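You operate a simulated robot arm through the tools that you are given. There is no shell and no other tool. Be economical: measure what you need, move in short steps, check, and stop when the job is done.

The job below is to be done with a simulated robot arm. You get a single attempt, and the scene is never put back.

JOB
Pack the blue handled tray on the top of the island bench. At the end: the red coupling is on the grey sensor box; the gold weight is in the blue handled tray; the silver leg with the orange band stands where the red coupling stood; the silver weight is in the blue handled tray; whatever was shut is shut again. Leave all else as you found it, and nothing knocked over.

Only the result counts: the job must be done as asked and must still hold three seconds after the hand-in. Knocking over, shifting, dropping, spilling or breaking anything else fails it.

ROBOT AND FRAMES
A 7-joint arm with a two-finger parallel gripper, fixed in place. Base frame: the origin is at the foot of the arm, x ahead of it, y to its left, z up; the work surface is at about z = 0. Readings come in mm, degrees, newtons and seconds.
With the tool pointing down near the work surface it reaches from about 240 to 620 mm from the base axis. Its first joint turns from -66.0 to 66.0 degrees. Payload 2.6 kg.
Tool frame: the origin (TCP) lies between the finger pads and is the grasp point; the fingertips stand 30 mm ahead of it; z points along the fingers, y is the line along which they close. Largest opening 94 mm; finger width 28, thickness 10; the body of the gripper, 50 by 96 mm, starts 55 mm behind the TCP.
Orientation is that of the tool frame in the base frame, as a unit quaternion [w, x, y, z]. With the fingers straight down and closing along the base's y, the tool's x points along the base's -x, its y along +y and its z along -z.

CONTROLS
- The arm moves only by the tool jog_arm. Its argument "rows" is a list that holds one entry, the list of rows, each a list of 7 numbers: the shift along the base's x, y, z in mm, then the turn, a rotation vector about the base's x, y, z in degrees, then the closure, from 0 (fully open) to 1 (shut). In form: [[[dx, dy, dz, wx, wy, wz, gripper], ...]]. A call has 1 to 8 rows; each row is the pose to reach, as a shift and turn from the pose commanded when the call began. Each row takes 0.2 s and may step no farther than 50 mm and 8.6 degrees from the row before; otherwise, or with a gripper value out of range, the whole call is refused. A pose out of reach is approached as far as the arm can. The call stops where the force on the tool passes 40 N (or 10 N more than at its start, if that is more) or the arm is blocked; 0.2 s more then pass. The fingers move at their own pace (about 72 mm/s each) and stop on an object; they squeeze with about 40 N. The grip force told is the motor's: it shows also when the fingers shut on nothing. Time passes only in rows, and 0.2 s behind the last, so rows that repeat a pose let the fingers close. The reply holds the time, the measured pose of the TCP, the force on the tool along the base axes, the opening and the grip force, in the units named above and with some noise.
- Cameras (640 x 400 px; columns grow to the right, rows downward): "scene" is fixed at [19.1, 424.5, 555.9]; the picture's right is [-0.89, -0.45, 0.00], its down [-0.29, 0.57, -0.77] and it looks along [0.35, -0.69, -0.64] (base axes); focal length 288 px, centre (320, 200). "wrist" rides on the gripper at [76, 14, -102] in the tool frame; the picture's right is [-0.18, 0.98, 0.00], its down [-0.75, -0.14, -0.64] and it looks along [-0.63, -0.12, 0.77] (tool axes); focal length 243 px, centre (320, 200). There is no depth. A picture from a camera that has moved, and an enlarged one, comes with that camera's place and axes in the base frame and with its lens.
- camera(camera): a new picture of that camera. The clock stands still meanwhile.
- close_up(camera, box): a new picture of the part [left, top, right, bottom] of that camera's present view, enlarged. The clock stands still meanwhile.
- finish_job(): hands the job in; it is judged then, once.

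Go step by step. Nothing tells you positions but the pictures and the camera data: compare them with the known pose of the tool, close in by small moves and look again before you grip or let go. The budget is 120 turns and 84 pictures, counting those below and the enlarged ones. Unless the task says otherwise, let go and move clear before handing in, and close with one line.

The tools are called after "Call:" as a command line: name --argument value ..., lists and objects as JSON in quotes. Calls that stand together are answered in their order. jog_arm: Moves the arm, as the interface text tells. Its arguments: {"type":"object","properties":{"rows":{"type":"array","items":{"type":"array","items":{"type":"array","items":{"type":"number"}}}}},"required":["rows"]} The other tools are called the same way: camera (camera) takes a picture; close_up (camera, box) takes an enlarged picture of a part of a camera's view; finish_job () hands the job in.

At the start:

```text
time: 0.0
tool_pos: [398.3, 154.8, 351.3]
orientation: [0.001, 0.001, 1.0, 0.0]
ft_force: [-0.9, 0.4, 0.0]
gripper_width: 93.9
grip_force: 0.0
```

scene: 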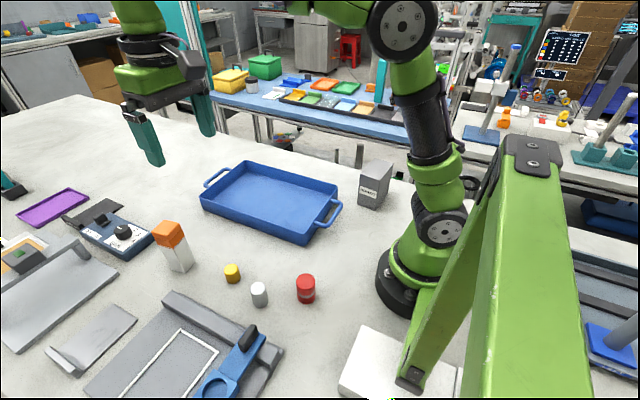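
wrist: 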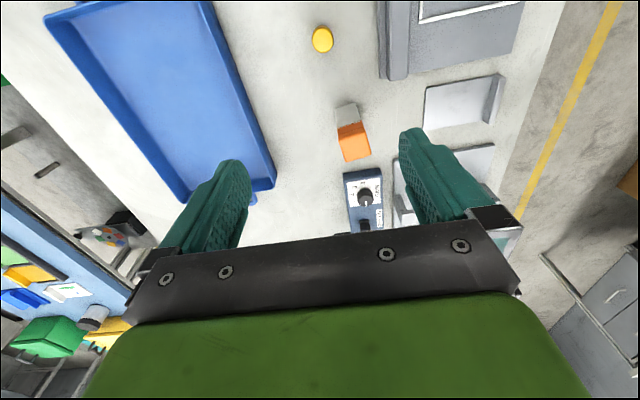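

The tray, sensor box, red coupling, gold and silver weights and an orange-topped post are in view. I'll enlarge the views to identify them and measure.

Call:
close_up --camera "scene" --box '[140, 200, 340, 325]'

Call:
close_up --camera "scene" --box '[190, 130, 430, 280]'

Call:
close_up --camera "scene" --box '[0, 180, 320, 400]'

```text
3.20 times, centred on (240, 262) of scene
camera zoom: at [19.1, 424.5, 555.9], right [-0.89, -0.45, 0.0], down [-0.29, 0.57, -0.77], along [0.35, -0.69, -0.64], focal length 920 px, centre (576, 0)
```

zoom: 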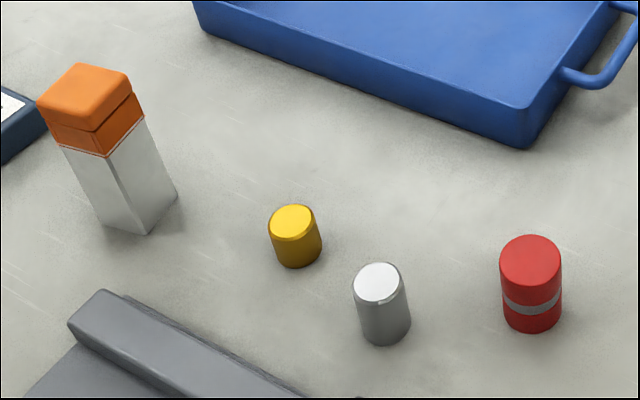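

```text
2.67 times, centred on (310, 205) of scene
camera zoom: at [19.1, 424.5, 555.9], right [-0.89, -0.45, 0.0], down [-0.29, 0.57, -0.77], along [0.35, -0.69, -0.64], focal length 767 px, centre (347, 187)
```

zoom: 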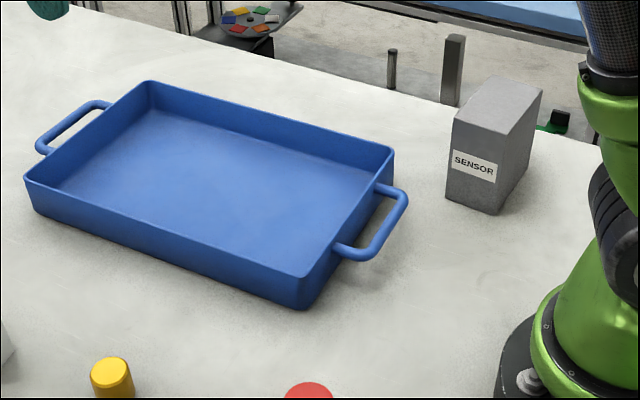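

```text
1.82 times, centred on (160, 290) of scene
camera zoom: at [19.1, 424.5, 555.9], right [-0.89, -0.45, 0.0], down [-0.29, 0.57, -0.77], along [0.35, -0.69, -0.64], focal length 523 px, centre (611, 36)
```

zoom: 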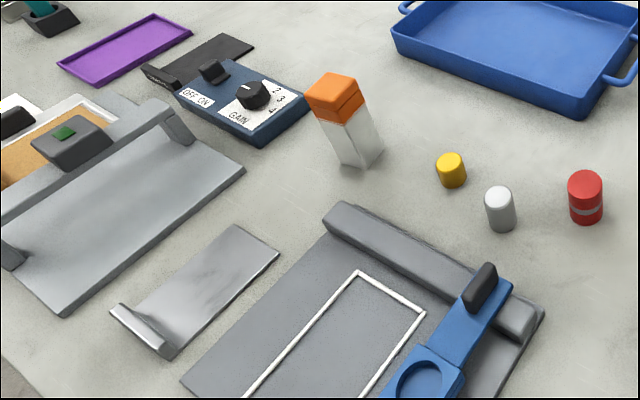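

The red coupling is near (203,127), the silver weight (282,183), the gold weight (373,162) and the orange-topped leg (500,187). Next I'll look closer at the sensor box.

Call:
close_up --camera "scene" --box '[340, 145, 420, 220]'

Call:
close_up --camera "scene" --box '[140, 210, 220, 285]'

```text
5.33 times, centred on (380, 182) of scene
camera zoom: at [19.1, 424.5, 555.9], right [-0.89, -0.45, 0.0], down [-0.29, 0.57, -0.77], along [0.35, -0.69, -0.64], focal length 1534 px, centre (0, 293)
```

zoom: 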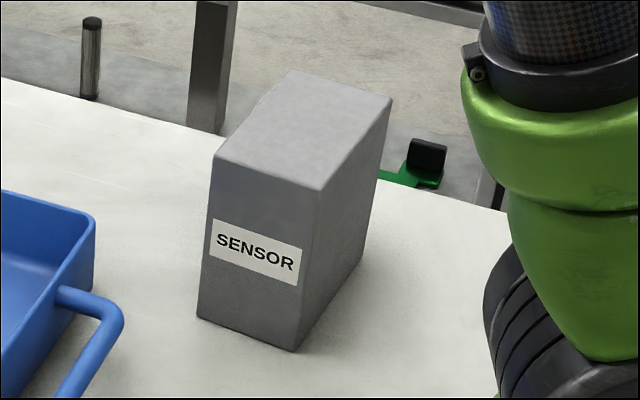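

```text
5.33 times, centred on (180, 248) of scene
camera zoom: at [19.1, 424.5, 555.9], right [-0.89, -0.45, 0.0], down [-0.29, 0.57, -0.77], along [0.35, -0.69, -0.64], focal length 1534 px, centre (1067, -53)
```

zoom: 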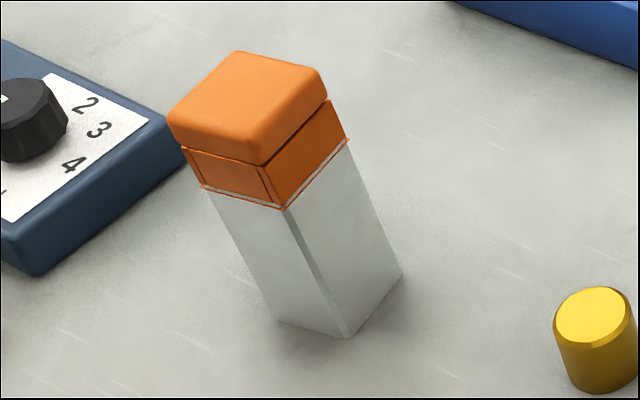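

I'll begin with the gold weight, first moving to a hover above it to check its position.

Call:
jog_arm --rows '[[[-5, 2, -45, 0, 0, 0, 0], [-10, 3, -90, 0, 0, 0, 0], [-15, 5, -135, 0, 0, 0, 0], [-20, 6, -180, 0, 0, 0, 0], [-25, 7, -220, 0, 0, 0, 0], [-25, 7, -220, 0, 0, 0, 0]]]'

Call:
camera --camera "wrist"

Call:
camera --camera "scene"

```text
time: 1.4
tool_pos: [372.0, 163.5, 129.3]
orientation: [0.0, 0.001, 1.0, 0.0]
ft_force: [0.3, 0.0, -0.4]
gripper_width: 93.8
grip_force: 0.1
```

```text
76 pictures are left
camera wrist: at [296.5, 177.1, 231.0], right [0.19, 0.98, 0.0], down [0.75, -0.14, 0.64], along [0.63, -0.12, -0.77], focal length 243 px, centre (320, 200)
```

wrist: 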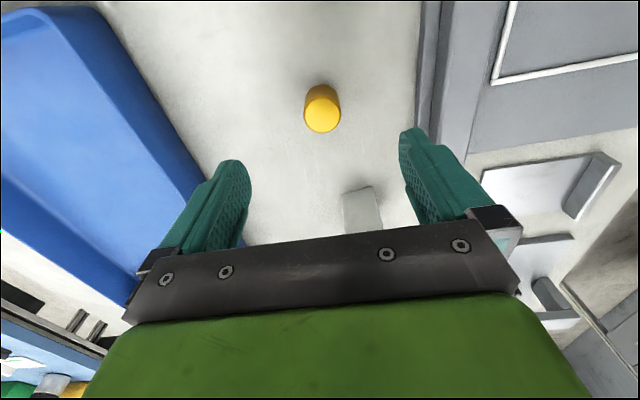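

```text
75 pictures are left
```

scene: 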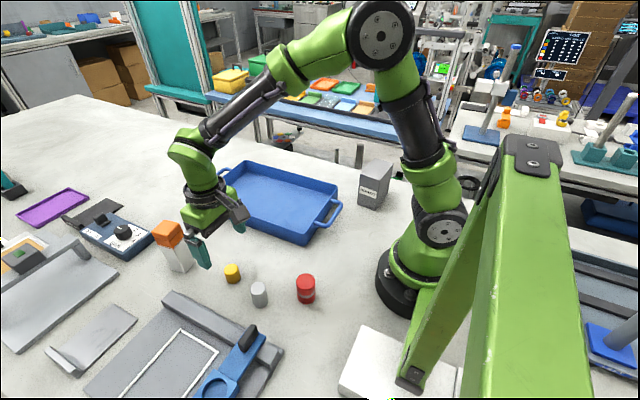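

The gold weight measures about (371,164), right under the tool. I'll descend and grip.

Call:
jog_arm --rows '[[[0, 0, -40, 0, 0, 0, 0], [0, 0, -75, 0, 0, 0, 0], [0, 0, -93, 0, 0, 0, 0], [0, 0, -93, 0, 0, 0, 0.5], [0, 0, -93, 0, 0, 0, 1], [0, 0, -93, 0, 0, 0, 1], [0, 0, -93, 0, 0, 0, 1], [0, 0, -93, 0, 0, 0, 1]]]'

Call:
camera --camera "scene"

```text
time: 3.2
tool_pos: [372.3, 162.9, 37.3]
orientation: [0.0, -0.001, 1.0, -0.001]
ft_force: [0.9, -0.2, 1.1]
gripper_width: 31.2
grip_force: 40.1
```

```text
74 pictures are left
```

scene: 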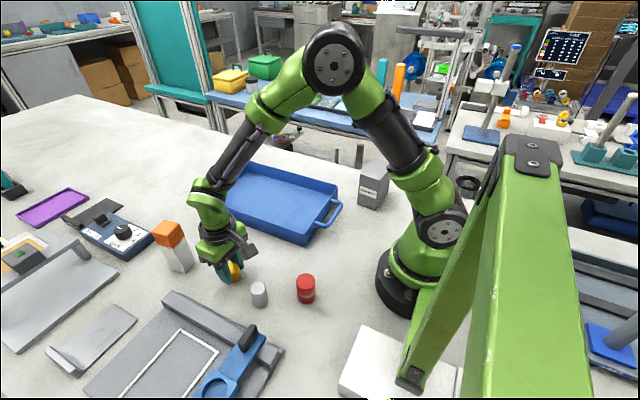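

The gold weight is gripped (31 mm). I'll lift it and carry it over the tray.

Call:
jog_arm --rows '[[[0, 0, 45, 0, 0, 0, 1], [0, 0, 85, 0, 0, 0, 1], [8, -40, 105, 0, 0, 0, 1], [18, -85, 105, 0, 0, 0, 1], [28, -130, 105, 0, 0, 0, 1], [38, -175, 105, 0, 0, 0, 1], [48, -220, 105, 0, 0, 0, 1], [48, -230, 105, 0, 0, 0, 1]]]'

Call:
camera --camera "wrist"

Call:
camera --camera "scene"

```text
time: 5.0
tool_pos: [420.6, -67.7, 142.6]
orientation: [0.0, 0.0, 1.0, 0.0]
ft_force: [-0.1, 0.9, -1.6]
gripper_width: 31.0
grip_force: 39.5
```

```text
73 pictures are left
camera wrist: at [344.5, -53.5, 243.9], right [0.18, 0.98, 0.0], down [0.75, -0.14, 0.64], along [0.63, -0.12, -0.77], focal length 243 px, centre (320, 200)
```

wrist: 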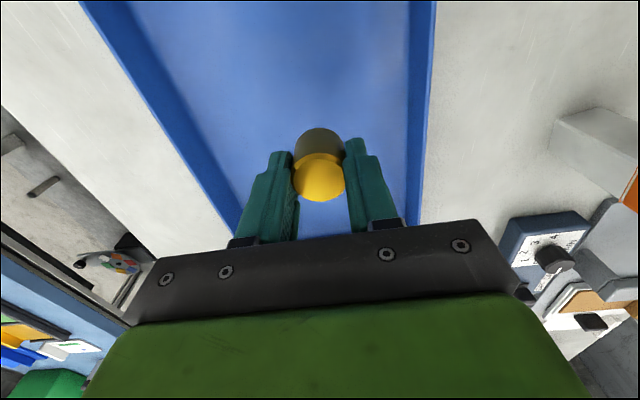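

```text
72 pictures are left
```

scene: 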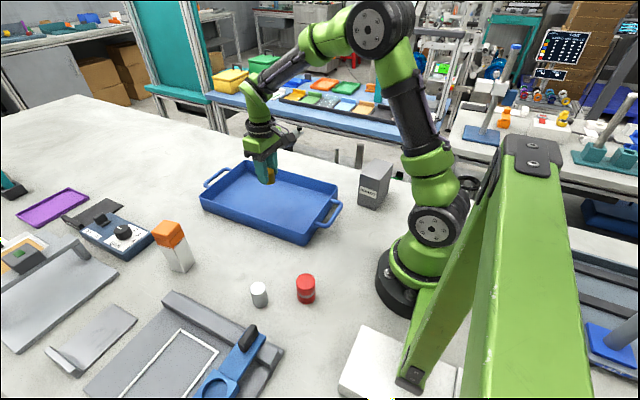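

I'll lower the gold weight into the tray and feel for the floor in the last millimetres.

Call:
jog_arm --rows '[[[0, -12, -40, 0, 0, 0, 1], [0, -12, -80, 0, 0, 0, 1], [0, -12, -94, 0, 0, 0, 1], [0, -12, -97, 0, 0, 0, 1], [0, -12, -97, 0, 0, 0, 1]]]'

Call:
close_up --camera "scene" --box '[210, 140, 330, 215]'

```text
time: 6.2
tool_pos: [420.3, -78.4, 44.4]
orientation: [0.0, 0.001, 1.0, 0.0]
ft_force: [0.0, -0.5, -2.3]
gripper_width: 31.1
grip_force: 39.8
```

```text
5.33 times, centred on (270, 178) of scene
camera zoom: at [19.1, 424.5, 555.9], right [-0.89, -0.45, 0.0], down [-0.29, 0.57, -0.77], along [0.35, -0.69, -0.64], focal length 1534 px, centre (587, 320)
```

zoom: 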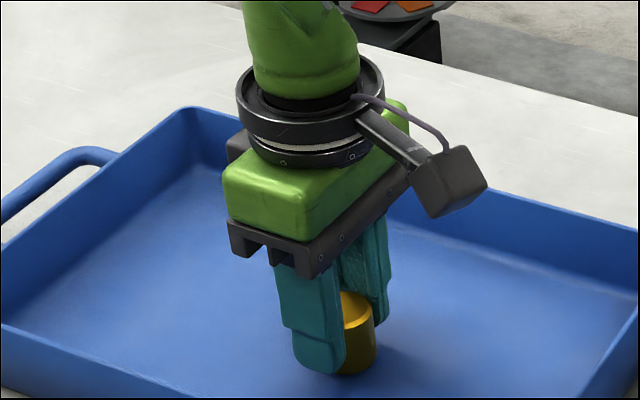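

Call:
jog_arm --rows '[[[0, 0, -1.5, 0, 0, 0, 1], [0, 0, -3, 0, 0, 0, 1], [0, 0, -3, 0, 0, 0, 1]]]'

```text
time: 7.0
tool_pos: [422.2, -79.4, 42.1]
orientation: [0.001, 0.001, 1.0, 0.0]
ft_force: [-0.1, 0.5, -1.9]
gripper_width: 30.7
grip_force: 40.4
```

No contact yet; the force only shows the weight. I'll go lower in small steps.

Call:
jog_arm --rows '[[[0, 0, -1, 0, 0, 0, 1], [0, 0, -2, 0, 0, 0, 1], [0, 0, -2, 0, 0, 0, 1]]]'

```text
time: 7.8
tool_pos: [421.1, -79.2, 41.2]
orientation: [0.001, 0.001, 1.0, 0.0]
ft_force: [-4.7, -0.3, 14.7]
gripper_width: 31.1
grip_force: 40.5
```

Contact (15 N up), so the weight is on the floor. I'll open gently and rise.

Call:
jog_arm --rows '[[[0, 0, 1, 0, 0, 0, 0.6], [0, 0, 1, 0, 0, 0, 0.3], [0, 0, 1, 0, 0, 0, 0.3], [0, 0, 40, 0, 0, 0, 0.3], [0, 0, 80, 0, 0, 0, 0.3], [0, 0, 110, 0, 0, 0, 0]]]'

Call:
camera --camera "wrist"

```text
time: 9.2
tool_pos: [419.9, -78.3, 149.7]
orientation: [0.0, 0.001, 1.0, 0.0]
ft_force: [-0.1, -0.5, -0.3]
gripper_width: 93.9
grip_force: 0.0
```

```text
70 pictures are left
camera wrist: at [344.9, -63.7, 251.2], right [0.19, 0.98, 0.0], down [0.75, -0.14, 0.64], along [0.63, -0.12, -0.77], focal length 243 px, centre (320, 200)
```

wrist: 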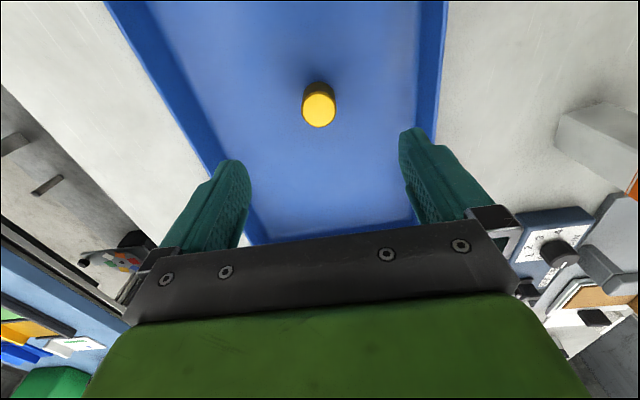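

The gold weight stands in the tray. Next is the silver weight near (282,183); I'll hover above it with a partial opening because of the rail beside it.

Call:
jog_arm --rows '[[[-20, 40, 0, 0, 0, 0, 0.4], [-40, 83, 0, 0, 0, 0, 0.4], [-60, 126, 0, 0, 0, 0, 0.4], [-82, 168, 0, 0, 0, 0, 0.4], [-105, 210, 0, 0, 0, 0, 0.4], [-128, 250, 0, 0, 0, 0, 0.4], [-138, 261, 0, 0, 0, 0, 0.4], [-138, 261, -20, 0, 0, 0, 0.4]]]'

Call:
camera --camera "wrist"

Call:
camera --camera "scene"

```text
time: 11.0
tool_pos: [282.0, 181.1, 130.0]
orientation: [0.0, 0.001, 1.0, 0.0]
ft_force: [-0.3, 0.4, -0.4]
gripper_width: 56.5
grip_force: 0.1
```

```text
69 pictures are left
camera wrist: at [206.8, 197.0, 232.1], right [0.18, 0.98, 0.0], down [0.75, -0.14, 0.64], along [0.63, -0.12, -0.77], focal length 243 px, centre (320, 200)
```

wrist: 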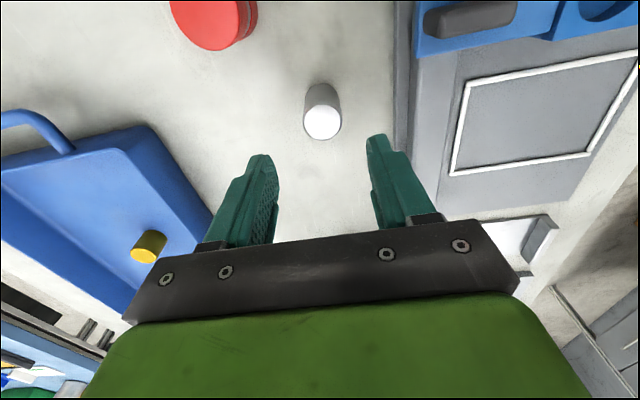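

```text
68 pictures are left
```

scene: 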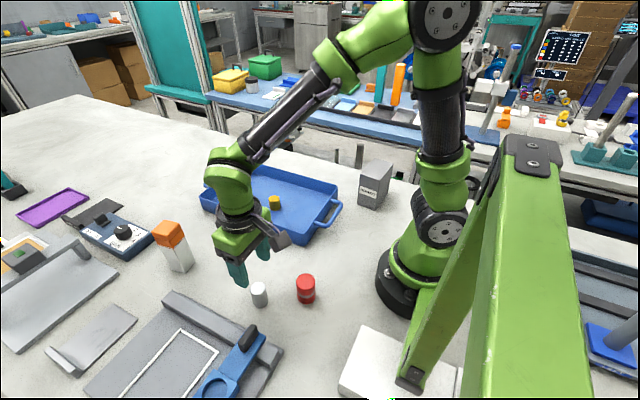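

The silver weight measures (281,184). I'll descend and grip.

Call:
jog_arm --rows '[[[0, 1, -40, 0, 0, 0, 0.4], [0, 1, -75, 0, 0, 0, 0.4], [0, 1, -89, 0, 0, 0, 0.4], [0, 1, -89, 0, 0, 0, 0.7], [0, 1, -89, 0, 0, 0, 1], [0, 1, -89, 0, 0, 0, 1], [0, 1, -89, 0, 0, 0, 1]]]'

```text
time: 12.6
tool_pos: [282.7, 183.2, 40.8]
orientation: [-0.001, 0.001, 1.0, 0.0]
ft_force: [-0.1, 0.3, -0.5]
gripper_width: 31.3
grip_force: 39.9
```

Gripped. I'll lift it and carry it to the near part of the tray, about (350,-100).

Call:
jog_arm --rows '[[[0, 0, 45, 0, 0, 0, 1], [0, 0, 90, 0, 0, 0, 1], [12, -45, 95, 0, 0, 0, 1], [24, -92, 95, 0, 0, 0, 1], [36, -139, 95, 0, 0, 0, 1], [46, -186, 95, 0, 0, 0, 1], [56, -233, 95, 0, 0, 0, 1], [68, -278, 95, 0, 0, 0, 1]]]'

Call:
jog_arm --rows '[[[0, 0, -40, 0, 0, 0, 1], [0, 0, -80, 0, 0, 0, 1], [0, 0, -87, 0, 0, 0, 1], [0, 0, -89, 0, 0, 0, 1], [0, 0, -89, 0, 0, 0, 1]]]'

Call:
camera --camera "wrist"

```text
time: 14.4
tool_pos: [351.1, -96.2, 136.6]
orientation: [0.0, 0.0, 1.0, -0.001]
ft_force: [0.2, -0.9, -2.1]
gripper_width: 31.3
grip_force: 40.0
```

```text
time: 15.6
tool_pos: [351.0, -96.5, 47.2]
orientation: [0.0, 0.001, 1.0, 0.0]
ft_force: [-0.5, -0.2, -2.1]
gripper_width: 31.1
grip_force: 39.7
```

```text
67 pictures are left
camera wrist: at [275.4, -80.8, 149.2], right [0.19, 0.98, 0.0], down [0.75, -0.14, 0.64], along [0.63, -0.12, -0.77], focal length 243 px, centre (320, 200)
```

wrist: 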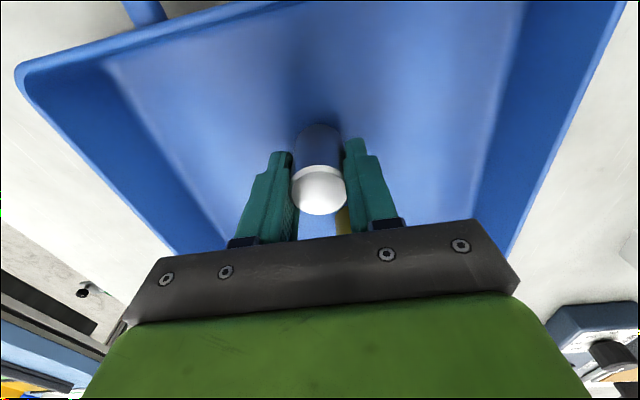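

Call:
jog_arm --rows '[[[0, 0, -1.5, 0, 0, 0, 1], [0, 0, -2.5, 0, 0, 0, 1], [0, 0, -2.5, 0, 0, 0, 1]]]'

```text
time: 16.4
tool_pos: [351.2, -94.3, 45.4]
orientation: [0.001, 0.001, 1.0, -0.001]
ft_force: [-4.5, -1.7, 13.4]
gripper_width: 31.4
grip_force: 40.2
```

The weight has touched down. I'll release it, rise, and move off toward the red coupling.

Call:
jog_arm --rows '[[[0, 0, 0.5, 0, 0, 0, 0.6], [0, 0, 0.5, 0, 0, 0, 0.35], [0, 0, 0.5, 0, 0, 0, 0.35], [0, 0, 45, 0, 0, 0, 0.35], [0, 0, 90, 0, 0, 0, 0.35], [0, 0, 105, 0, 0, 0, 0.35]]]'

Call:
camera --camera "wrist"

Call:
jog_arm --rows '[[[-15, 40, 0, 0, 0, 0, 0.35], [-30, 80, 0, 0, 0, 0, 0.35], [-50, 120, 0, 0, 0, 0, 0.35], [-75, 160, 0, 0, 0, 0, 0.35], [-105, 195, 0, 0, 0, 0, 0.35], [-130, 220, -5, 0, 0, 0, 0.35], [-145, 222, -10, 0, 0, 0, 0.35], [-145, 222, -10, 0, 0, 0, 0.35]]]'

Call:
camera --camera "wrist"

Call:
camera --camera "scene"

```text
time: 17.8
tool_pos: [351.1, -95.2, 150.3]
orientation: [0.0, 0.0, 1.0, 0.0]
ft_force: [-0.2, 0.3, 0.2]
gripper_width: 61.1
grip_force: 0.0
```

```text
66 pictures are left
camera wrist: at [275.5, -81.2, 252.0], right [0.18, 0.98, 0.0], down [0.75, -0.14, 0.64], along [0.63, -0.12, -0.77], focal length 243 px, centre (320, 200)
```

wrist: 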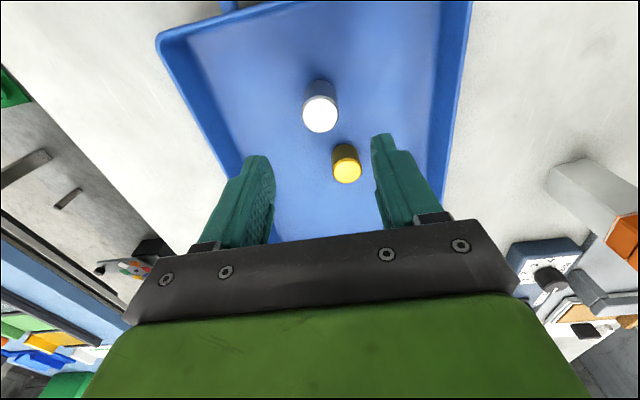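

```text
time: 19.6
tool_pos: [205.8, 126.2, 140.1]
orientation: [0.0, 0.0, 1.0, 0.0]
ft_force: [0.7, -0.5, -0.4]
gripper_width: 61.1
grip_force: 0.1
```

```text
65 pictures are left
camera wrist: at [129.5, 142.0, 241.5], right [0.18, 0.98, 0.0], down [0.75, -0.14, 0.64], along [0.63, -0.12, -0.77], focal length 243 px, centre (320, 200)
```

wrist: 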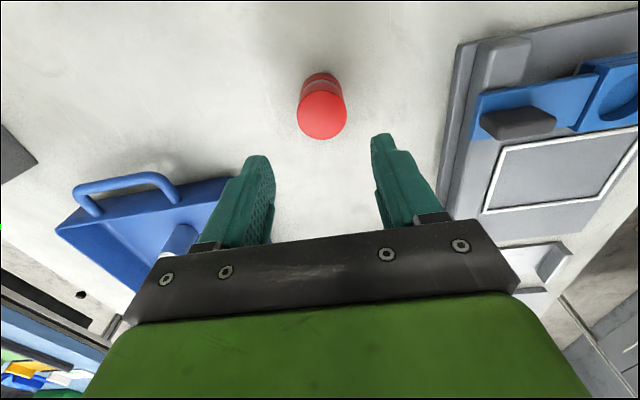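

```text
64 pictures are left
```

scene: 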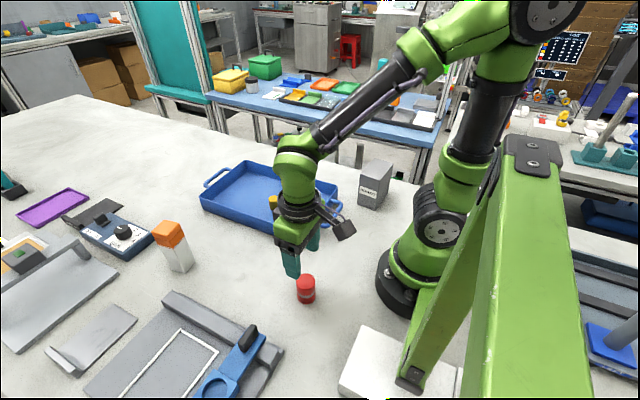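

The red coupling measures (202,129). I'll descend and grip.

Call:
jog_arm --rows '[[[-3, 3, -40, 0, 0, 0, 0.35], [-3, 3, -75, 0, 0, 0, 0.35], [-3, 3, -98, 0, 0, 0, 0.35], [-3, 3, -98, 0, 0, 0, 0.35]]]'

Call:
camera --camera "wrist"

Call:
close_up --camera "scene" --box '[250, 210, 370, 310]'

```text
time: 20.6
tool_pos: [201.9, 130.1, 41.6]
orientation: [-0.001, 0.001, 1.0, 0.0]
ft_force: [0.6, -0.5, -1.3]
gripper_width: 61.1
grip_force: 0.1
```

```text
63 pictures are left
camera wrist: at [126.6, 144.5, 143.7], right [0.19, 0.98, 0.0], down [0.75, -0.14, 0.64], along [0.63, -0.12, -0.77], focal length 243 px, centre (320, 200)
```

wrist: 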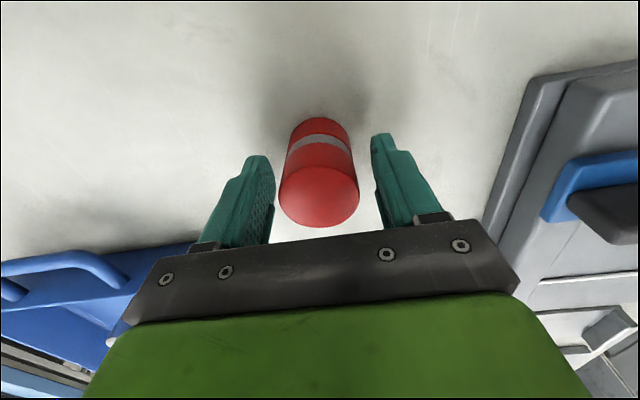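

```text
4.00 times, centred on (310, 260) of scene
camera zoom: at [19.1, 424.5, 555.9], right [-0.89, -0.45, 0.0], down [-0.29, 0.57, -0.77], along [0.35, -0.69, -0.64], focal length 1150 px, centre (360, -40)
```

zoom: 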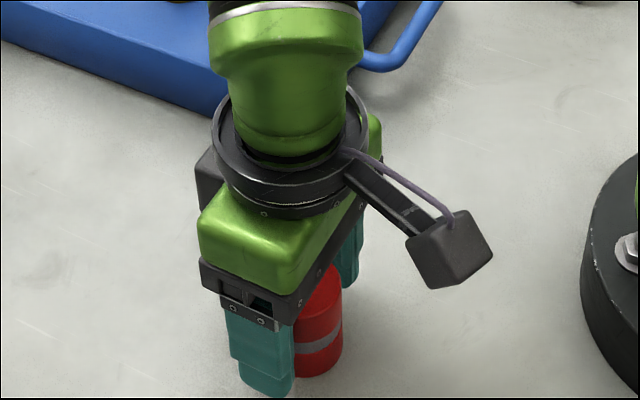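

Call:
jog_arm --rows '[[[0, 0, 0, 0, 0, 0, 0.5], [0, 0, 0, 0, 0, 0, 0.8], [0, 0, 0, 0, 0, 0, 1], [0, 0, 0, 0, 0, 0, 1], [0, 0, 0, 0, 0, 0, 1]]]'

```text
time: 21.8
tool_pos: [201.5, 129.5, 42.3]
orientation: [0.0, 0.0, 1.0, 0.0]
ft_force: [-0.1, 0.0, -0.5]
gripper_width: 39.1
grip_force: 40.0
```

Gripped (39 mm). I'll lift it and swing around toward the sensor box, keeping away from the base.

Call:
jog_arm --rows '[[[0, 0, 45, 0, 0, 0, 1], [0, 0, 90, 0, 0, 0, 1], [10, -5, 135, 0, 0, 0, 1], [45, -20, 160, 0, 0, 0, 1], [75, -55, 165, 0, 0, 0, 1], [95, -100, 165, 0, 0, 0, 1], [105, -145, 165, 0, 0, 0, 1], [105, -190, 165, 0, 0, 0, 1]]]'

Call:
jog_arm --rows '[[[-5, -45, 0, 0, 0, 0, 1], [-15, -90, 0, 0, 0, 0, 1], [-35, -135, 0, 0, 0, 0, 1], [-60, -170, 0, 0, 0, 0, 1], [-90, -190, 0, 0, 0, 0, 1], [-115, -192, 0, 0, 0, 0, 1], [-122, -194, 0, 0, 0, 0, 1], [-122, -194, 0, 0, 0, 0, 1]]]'

Call:
camera --camera "wrist"

Call:
camera --camera "scene"

```text
time: 23.6
tool_pos: [306.6, -60.7, 206.2]
orientation: [-0.001, 0.0, 1.0, 0.0]
ft_force: [0.3, 0.2, -1.4]
gripper_width: 38.8
grip_force: 39.6
```

```text
time: 25.4
tool_pos: [184.4, -253.5, 206.0]
orientation: [-0.001, 0.0, 1.0, 0.0]
ft_force: [0.9, -0.5, -1.5]
gripper_width: 38.9
grip_force: 39.8
```

```text
61 pictures are left
camera wrist: at [109.2, -239.9, 307.9], right [0.18, 0.98, 0.0], down [0.75, -0.14, 0.64], along [0.63, -0.12, -0.77], focal length 243 px, centre (320, 200)
```

wrist: 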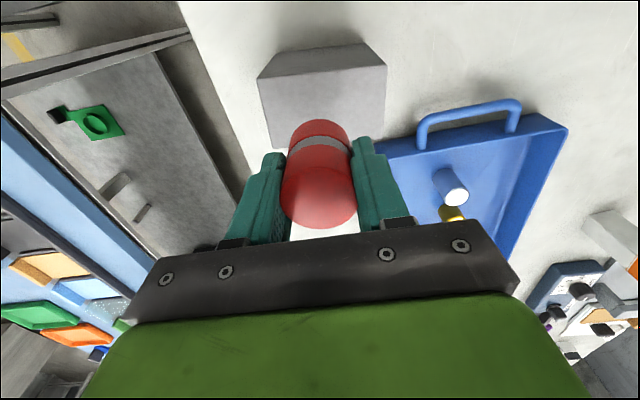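

```text
60 pictures are left
```

scene: 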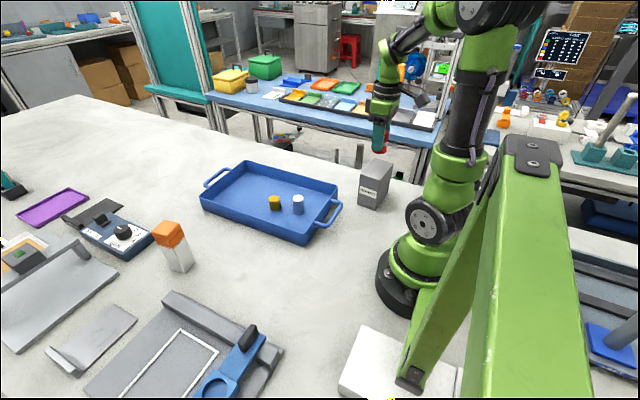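

The coupling is centred over the box top (about (182,-254), z 107). I'll lower it gently to contact.

Call:
jog_arm --rows '[[[-2, 0, -35, 0, 0, 0, 1], [-2, 0, -50, 0, 0, 0, 1], [-2, 0, -52, 0, 0, 0, 1], [-2, 0, -52, 0, 0, 0, 1]]]'

Call:
close_up --camera "scene" --box '[340, 130, 420, 205]'

Call:
camera --camera "wrist"

```text
time: 26.4
tool_pos: [182.2, -254.1, 153.8]
orientation: [0.001, 0.001, 1.0, 0.0]
ft_force: [0.0, -0.6, -2.6]
gripper_width: 38.8
grip_force: 40.8
```

```text
5.33 times, centred on (380, 168) of scene
camera zoom: at [19.1, 424.5, 555.9], right [-0.89, -0.45, 0.0], down [-0.29, 0.57, -0.77], along [0.35, -0.69, -0.64], focal length 1534 px, centre (0, 373)
```

zoom: 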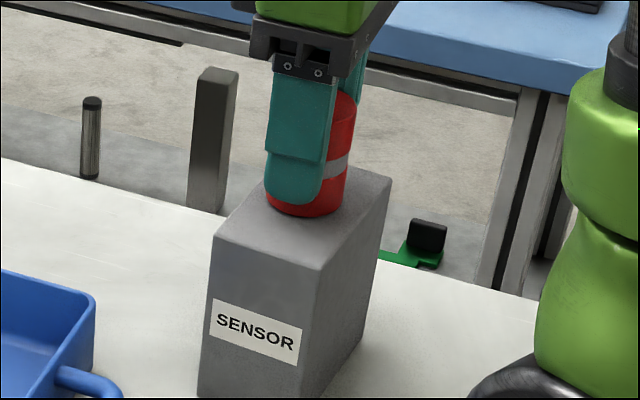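

```text
58 pictures are left
camera wrist: at [107.8, -239.9, 256.3], right [0.19, 0.98, 0.0], down [0.75, -0.14, 0.64], along [0.63, -0.12, -0.77], focal length 243 px, centre (320, 200)
```

wrist: 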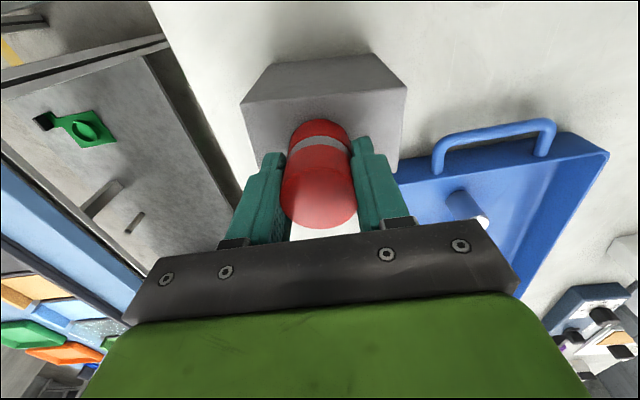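

Call:
jog_arm --rows '[[[0, 0, -1.5, 0, 0, 0, 1], [0, 0, -3, 0, 0, 0, 1], [0, 0, -3, 0, 0, 0, 1]]]'

```text
time: 27.2
tool_pos: [182.7, -255.3, 152.9]
orientation: [0.0, 0.001, 1.0, 0.0]
ft_force: [-2.1, 1.2, 8.6]
gripper_width: 39.1
grip_force: 40.0
```

Contact. I'll release carefully and rise.

Call:
jog_arm --rows '[[[0, 0, 0.5, 0, 0, 0, 0.55], [0, 0, 0.5, 0, 0, 0, 0.4], [0, 0, 0.5, 0, 0, 0, 0.35], [0, 0, 0.5, 0, 0, 0, 0.35], [0, 0, 40, 0, 0, 0, 0.35], [0, 0, 85, 0, 0, 0, 0.35]]]'

Call:
camera --camera "wrist"

Call:
close_up --camera "scene" --box '[340, 130, 420, 205]'

```text
time: 28.6
tool_pos: [182.2, -253.6, 238.1]
orientation: [0.0, 0.0, 1.0, 0.0]
ft_force: [0.5, 0.6, -0.7]
gripper_width: 61.3
grip_force: 0.1
```

```text
57 pictures are left
camera wrist: at [107.4, -239.2, 340.0], right [0.18, 0.98, 0.0], down [0.75, -0.14, 0.64], along [0.63, -0.12, -0.77], focal length 243 px, centre (320, 200)
```

wrist: 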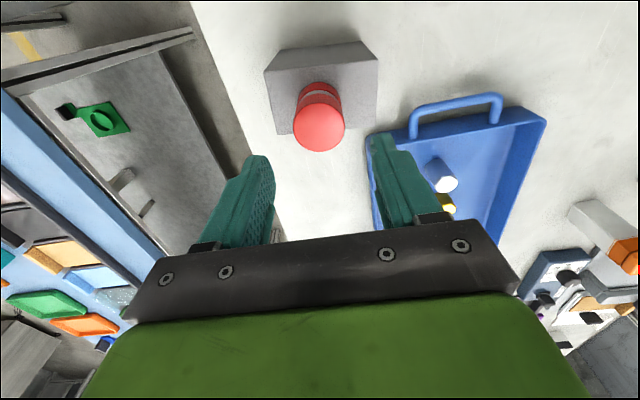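

```text
5.33 times, centred on (380, 168) of scene
camera zoom: at [19.1, 424.5, 555.9], right [-0.89, -0.45, 0.0], down [-0.29, 0.57, -0.77], along [0.35, -0.69, -0.64], focal length 1534 px, centre (0, 373)
```

zoom: 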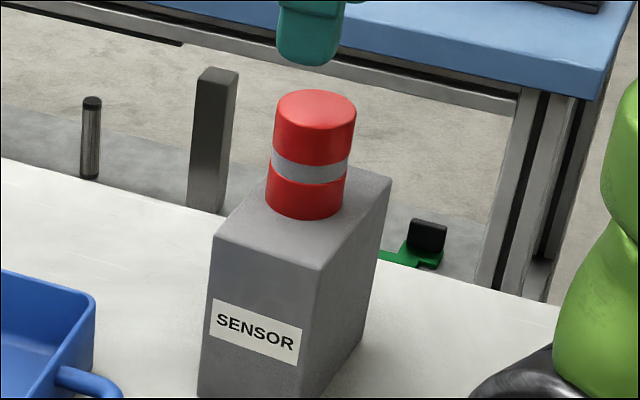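

The red coupling is standing on the sensor box. Now I'll swing back and over the leg near (499,188), turning about 10° to match its faces.

Call:
jog_arm --rows '[[[35, 15, 0, 0, 0, 0, 0.35], [70, 45, 0, 0, 0, 0, 0.35], [100, 80, 0, 0, 0, 0, 0.35], [130, 118, 0, 0, 0, 0, 0.35], [155, 158, 0, 0, 0, 0, 0.35], [180, 200, 0, 0, 0, 0, 0.35], [205, 240, 0, 0, 0, 0, 0.35], [230, 280, 0, 0, 0, 0, 0.35]]]'

Call:
jog_arm --rows '[[[15, 35, 0, 0, 0, 3, 0.35], [30, 70, 0, 0, 0, 6, 0.35], [50, 110, 0, 0, 0, 10, 0.35], [70, 145, 0, 0, 0, 10, 0.35], [87, 162, 0, 0, 0, 10, 0.35], [87, 162, 0, 0, 0, 10, 0.35]]]'

Call:
camera --camera "wrist"

Call:
camera --camera "scene"

```text
time: 30.4
tool_pos: [413.4, 25.9, 235.7]
orientation: [0.0, 0.001, 1.0, 0.0]
ft_force: [0.3, -0.4, -0.3]
gripper_width: 60.7
grip_force: 0.1
```

```text
time: 31.8
tool_pos: [500.0, 188.5, 235.7]
orientation: [0.0, -0.088, 0.996, 0.001]
ft_force: [0.6, -0.4, -0.1]
gripper_width: 61.3
grip_force: 0.0
```

```text
55 pictures are left
camera wrist: at [424.1, 189.2, 337.2], right [0.01, 1.0, 0.0], down [0.77, -0.01, 0.64], along [0.64, -0.01, -0.77], focal length 243 px, centre (320, 200)
```

wrist: 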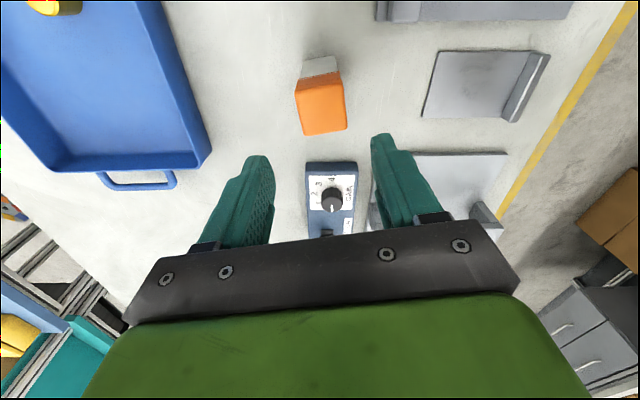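

```text
54 pictures are left
```

scene: 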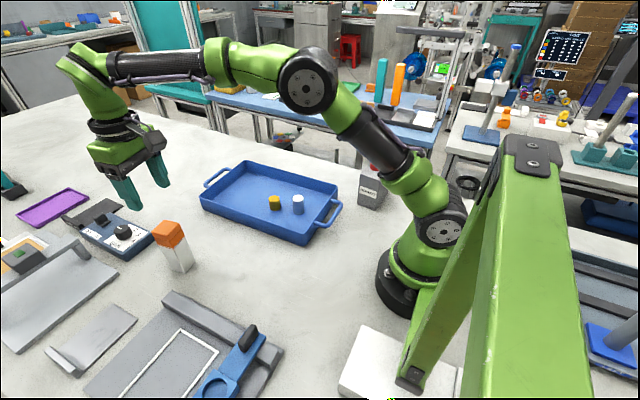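

Call:
close_up --camera "wrist" --box '[270, 40, 370, 140]'

```text
4.00 times, centred on (320, 90) of wrist
camera zoom: at [424.1, 189.2, 337.2], right [0.01, 1.0, 0.0], down [0.77, -0.01, 0.64], along [0.64, -0.01, -0.77], focal length 970 px, centre (320, 640)
```

zoom: 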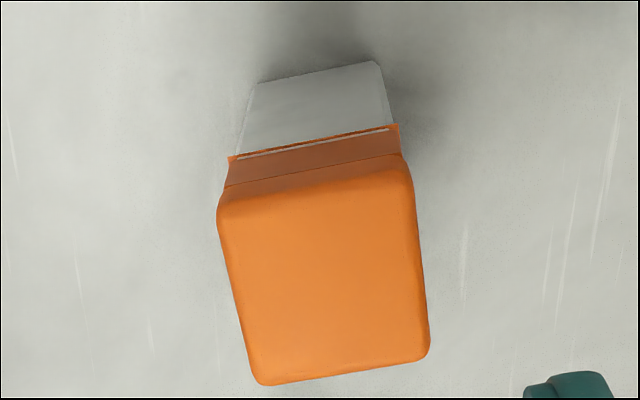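

The leg is aligned with the tool yaw and centred near (498.5,189). I'll descend partway beside it and check.

Call:
jog_arm --rows '[[[-1.5, 1, -45, 0, 0, 0, 0.25], [-1.5, 1, -85, 0, 0, 0, 0.25], [-1.5, 1, -115, 0, 0, 0, 0.25], [-1.5, 1, -135, 0, 0, 0, 0.25], [-1.5, 1, -135, 0, 0, 0, 0.25]]]'

Call:
camera --camera "wrist"

Call:
close_up --camera "scene" --box '[110, 180, 230, 280]'

```text
time: 33.0
tool_pos: [498.9, 188.4, 101.3]
orientation: [0.001, -0.086, 0.996, 0.0]
ft_force: [0.0, 0.5, 0.4]
gripper_width: 70.4
grip_force: 0.0
```

```text
52 pictures are left
camera wrist: at [422.2, 190.1, 203.1], right [0.01, 1.0, 0.0], down [0.77, -0.01, 0.64], along [0.64, -0.01, -0.77], focal length 243 px, centre (320, 200)
```

wrist: 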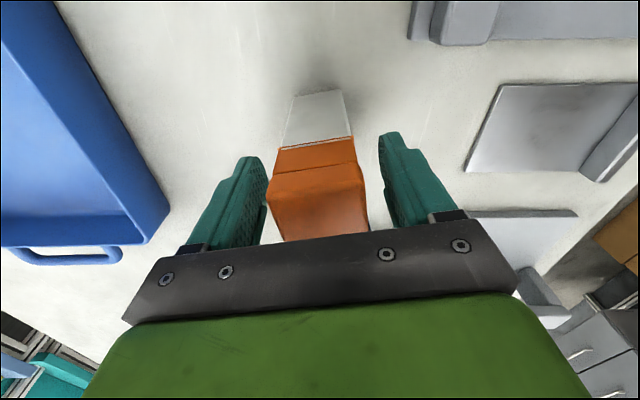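

```text
4.00 times, centred on (170, 230) of scene
camera zoom: at [19.1, 424.5, 555.9], right [-0.89, -0.45, 0.0], down [-0.29, 0.57, -0.77], along [0.35, -0.69, -0.64], focal length 1150 px, centre (920, 80)
```

zoom: 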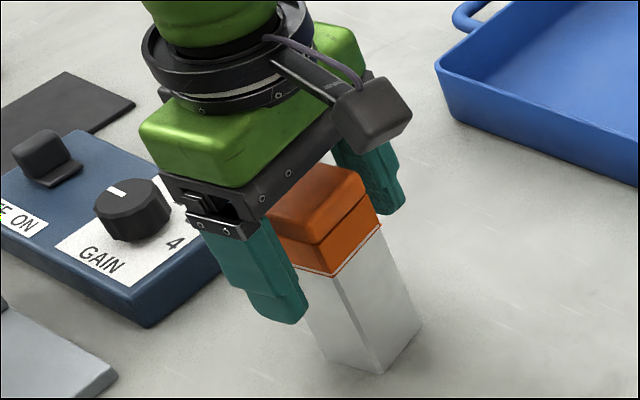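

Call:
jog_arm --rows '[[[0, -1, -9, 0, 0, 0, 0.25], [0, -1, -17, 0, 0, 0, 0.25], [0, -1, -17, 0, 0, 0, 0.5], [0, -1, -17, 0, 0, 0, 0.58], [0, -1, -17, 0, 0, 0, 0.58]]]'

Call:
camera --camera "wrist"

Call:
close_up --camera "scene" --box '[110, 180, 230, 280]'

```text
time: 34.2
tool_pos: [498.6, 187.0, 83.7]
orientation: [0.0, -0.085, 0.996, 0.0]
ft_force: [-0.6, -0.2, 0.0]
gripper_width: 45.3
grip_force: 39.8
```

```text
50 pictures are left
camera wrist: at [422.5, 188.8, 186.4], right [0.01, 1.0, 0.0], down [0.77, -0.01, 0.64], along [0.64, -0.01, -0.77], focal length 243 px, centre (320, 200)
```

wrist: 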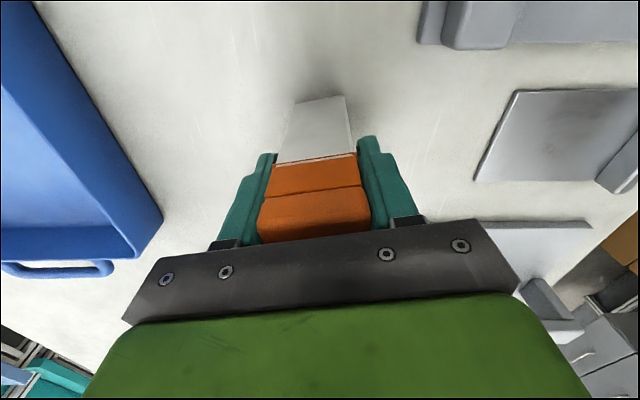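

```text
4.00 times, centred on (170, 230) of scene
camera zoom: at [19.1, 424.5, 555.9], right [-0.89, -0.45, 0.0], down [-0.29, 0.57, -0.77], along [0.35, -0.69, -0.64], focal length 1150 px, centre (920, 80)
```

zoom: 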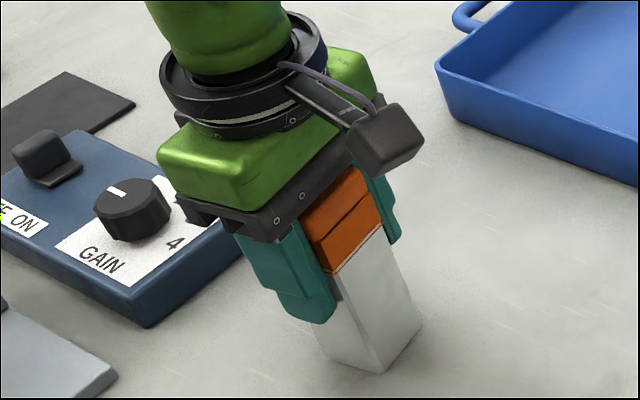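

The fingers closed at 45 mm, on the wider orange head. I'll set full closure, lift a few millimetres and check that the whole leg comes up.

Call:
jog_arm --rows '[[[0, 0, 0, 0, 0, 0, 1], [0, 0, 0, 0, 0, 0, 1], [0, 0, 4, 0, 0, 0, 1], [0, 0, 8, 0, 0, 0, 1], [0, 0, 8, 0, 0, 0, 1]]]'

Call:
close_up --camera "scene" --box '[110, 180, 230, 280]'

Call:
close_up --camera "wrist" --box '[240, 80, 400, 250]'

```text
time: 35.4
tool_pos: [498.7, 187.7, 93.3]
orientation: [-0.001, -0.087, 0.996, 0.0]
ft_force: [0.3, -0.4, 0.8]
gripper_width: 45.5
grip_force: 39.9
```

```text
4.00 times, centred on (170, 230) of scene
camera zoom: at [19.1, 424.5, 555.9], right [-0.89, -0.45, 0.0], down [-0.29, 0.57, -0.77], along [0.35, -0.69, -0.64], focal length 1150 px, centre (920, 80)
```

zoom: 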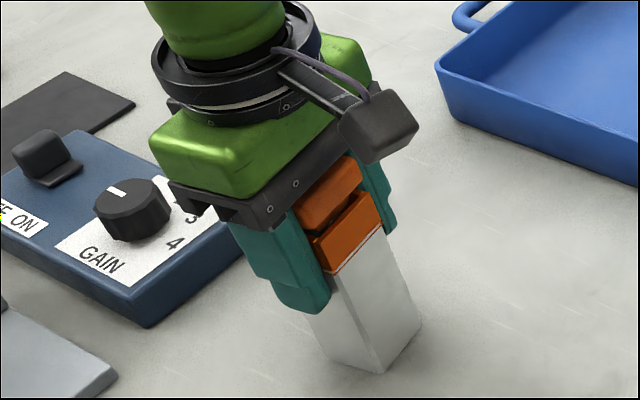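

```text
2.35 times, centred on (320, 165) of wrist
camera zoom: at [422.4, 188.9, 194.9], right [0.01, 1.0, 0.0], down [0.77, -0.01, 0.64], along [0.64, -0.01, -0.77], focal length 571 px, centre (320, 282)
```

zoom: 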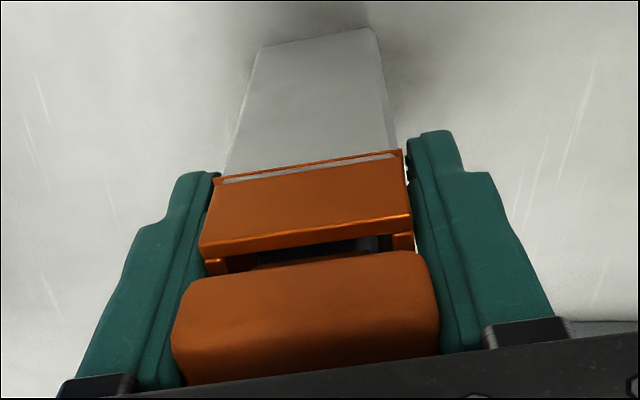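

The orange top is a separate lid that came up while the body stayed put, so the leg may be inside this container. I'll lift the lid straight off and look in.

Call:
jog_arm --rows '[[[0, 0, 10, 0, 0, 0, 1], [0, 0, 25, 0, 0, 0, 1], [0, 0, 50, 0, 0, 0, 1], [0, 0, 95, 0, 0, 0, 1], [0, 0, 130, 0, 0, 0, 1], [0, 0, 130, 0, 0, 0, 1]]]'

Call:
camera --camera "wrist"

Call:
close_up --camera "scene" --box '[110, 180, 230, 280]'

Call:
close_up --camera "wrist" --box '[260, 30, 380, 160]'

```text
time: 36.8
tool_pos: [499.5, 188.9, 223.8]
orientation: [0.0, -0.087, 0.996, 0.001]
ft_force: [0.0, 0.0, -1.3]
gripper_width: 45.2
grip_force: 39.5
```

```text
46 pictures are left
camera wrist: at [422.9, 189.5, 325.5], right [0.01, 1.0, 0.0], down [0.77, -0.01, 0.64], along [0.64, -0.01, -0.77], focal length 243 px, centre (320, 200)
```

wrist: 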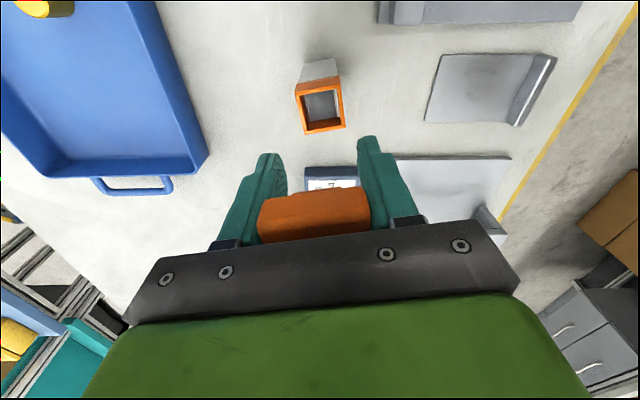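

```text
4.00 times, centred on (170, 230) of scene
camera zoom: at [19.1, 424.5, 555.9], right [-0.89, -0.45, 0.0], down [-0.29, 0.57, -0.77], along [0.35, -0.69, -0.64], focal length 1150 px, centre (920, 80)
```

zoom: 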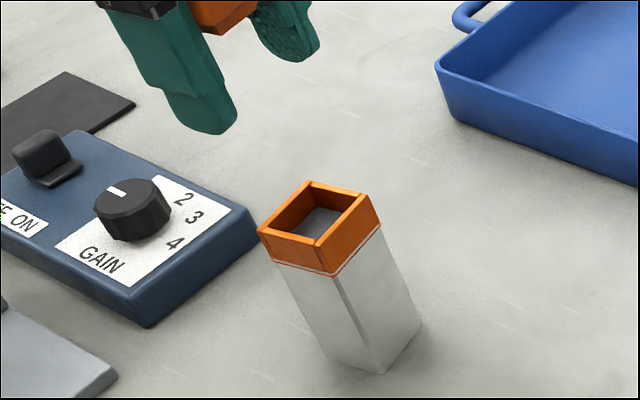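

```text
3.08 times, centred on (320, 95) of wrist
camera zoom: at [422.9, 189.5, 325.5], right [0.01, 1.0, 0.0], down [0.77, -0.01, 0.64], along [0.64, -0.01, -0.77], focal length 746 px, centre (320, 523)
```

zoom: 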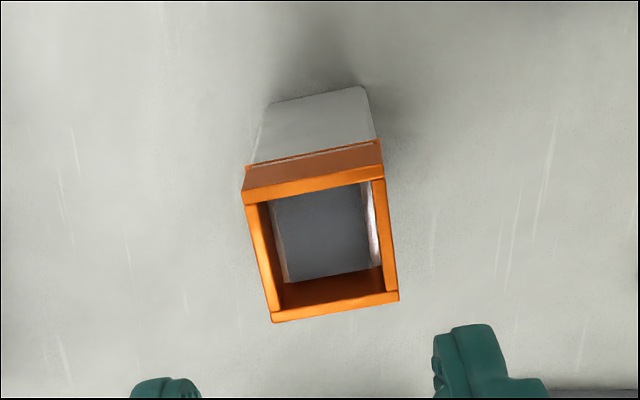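

With the lid off there's an orange rim and something grey inside. I'll zoom in on the opening.

Call:
close_up --camera "scene" --box '[170, 220, 210, 250]'

Call:
close_up --camera "wrist" --box '[295, 70, 350, 140]'

```text
13.33 times, centred on (190, 235) of scene
camera zoom: at [19.1, 424.5, 555.9], right [-0.89, -0.45, 0.0], down [-0.29, 0.57, -0.77], along [0.35, -0.69, -0.64], focal length 3834 px, centre (2053, -267)
```

zoom: 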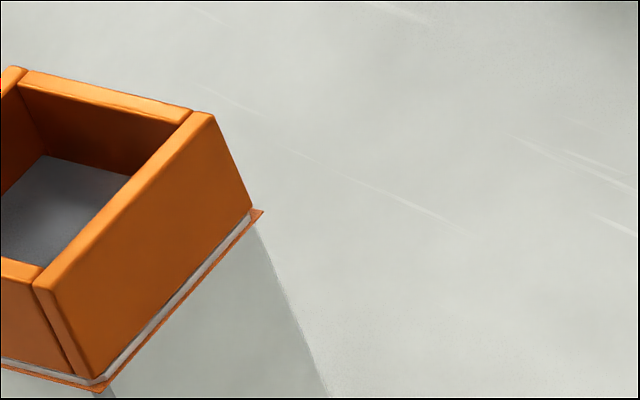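

```text
5.71 times, centred on (322, 105) of wrist
camera zoom: at [422.9, 189.5, 325.5], right [0.01, 1.0, 0.0], down [0.77, -0.01, 0.64], along [0.64, -0.01, -0.77], focal length 1386 px, centre (306, 743)
```

zoom: 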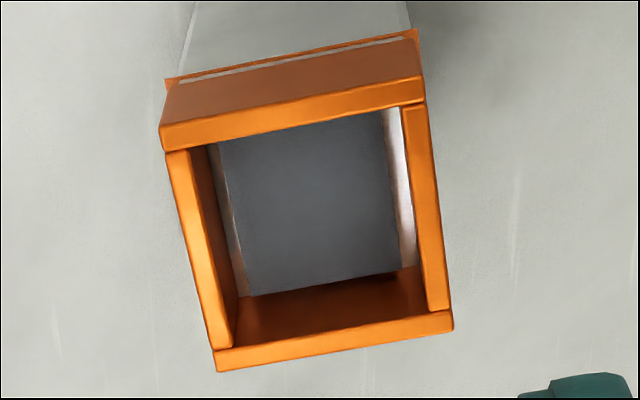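

The grey thing inside needs a straighter look. Holding the lid, I'll move outward so the camera looks nearly straight down the opening.

Call:
jog_arm --rows '[[[40, 5, 0, 0, 0, 0, 1], [65, 8, 0, 0, 0, 0, 1], [65, 8, 0, 0, 0, 0, 1]]]'

Call:
camera --camera "wrist"

Call:
close_up --camera "wrist" --box '[290, 0, 370, 70]'

```text
time: 37.6
tool_pos: [551.6, 197.3, 221.3]
orientation: [0.0, -0.087, 0.996, 0.0]
ft_force: [0.1, -0.7, 0.1]
gripper_width: 45.2
grip_force: 40.2
out of reach, approached as far as the arm can: row 2, 3
```

```text
41 pictures are left
camera wrist: at [476.5, 199.5, 322.7], right [0.01, 1.0, 0.0], down [0.77, -0.01, 0.64], along [0.64, -0.01, -0.77], focal length 243 px, centre (320, 200)
```

wrist: 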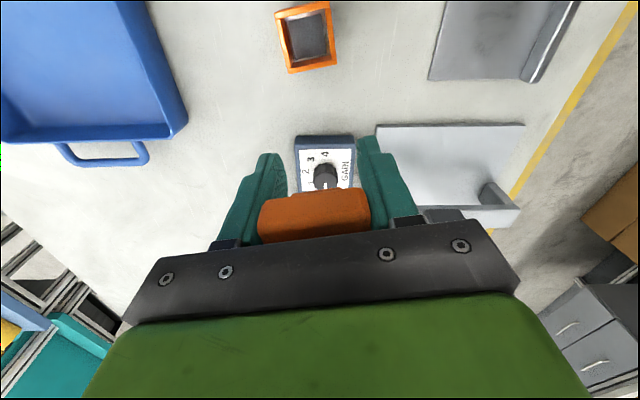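

```text
5.71 times, centred on (330, 35) of wrist
camera zoom: at [476.5, 199.5, 322.7], right [0.01, 1.0, 0.0], down [0.77, -0.01, 0.64], along [0.64, -0.01, -0.77], focal length 1386 px, centre (263, 1143)
```

zoom: 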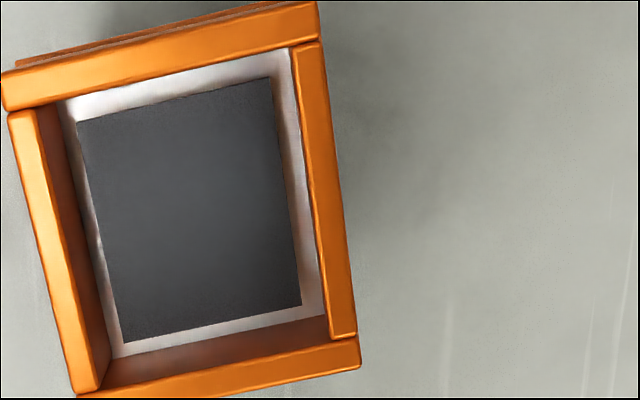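

Inside is a shallow compartment with a dark grey block on a light floor, so the leg itself carries a lidded compartment. My plan is to put the lid back, re-grip it higher so it can rest on the bench, move the leg by its silver body, then refit the lid.

Call:
jog_arm --rows '[[[-25, -4, 0, 0, 0, 0, 1], [-45, -7, 0, 0, 0, 0, 1], [-45, -7, 0, 0, 0, 0, 1]]]'

```text
time: 38.4
tool_pos: [508.4, 190.9, 221.0]
orientation: [0.001, -0.086, 0.996, 0.0]
ft_force: [-0.3, 0.1, 0.6]
gripper_width: 45.0
grip_force: 40.1
```

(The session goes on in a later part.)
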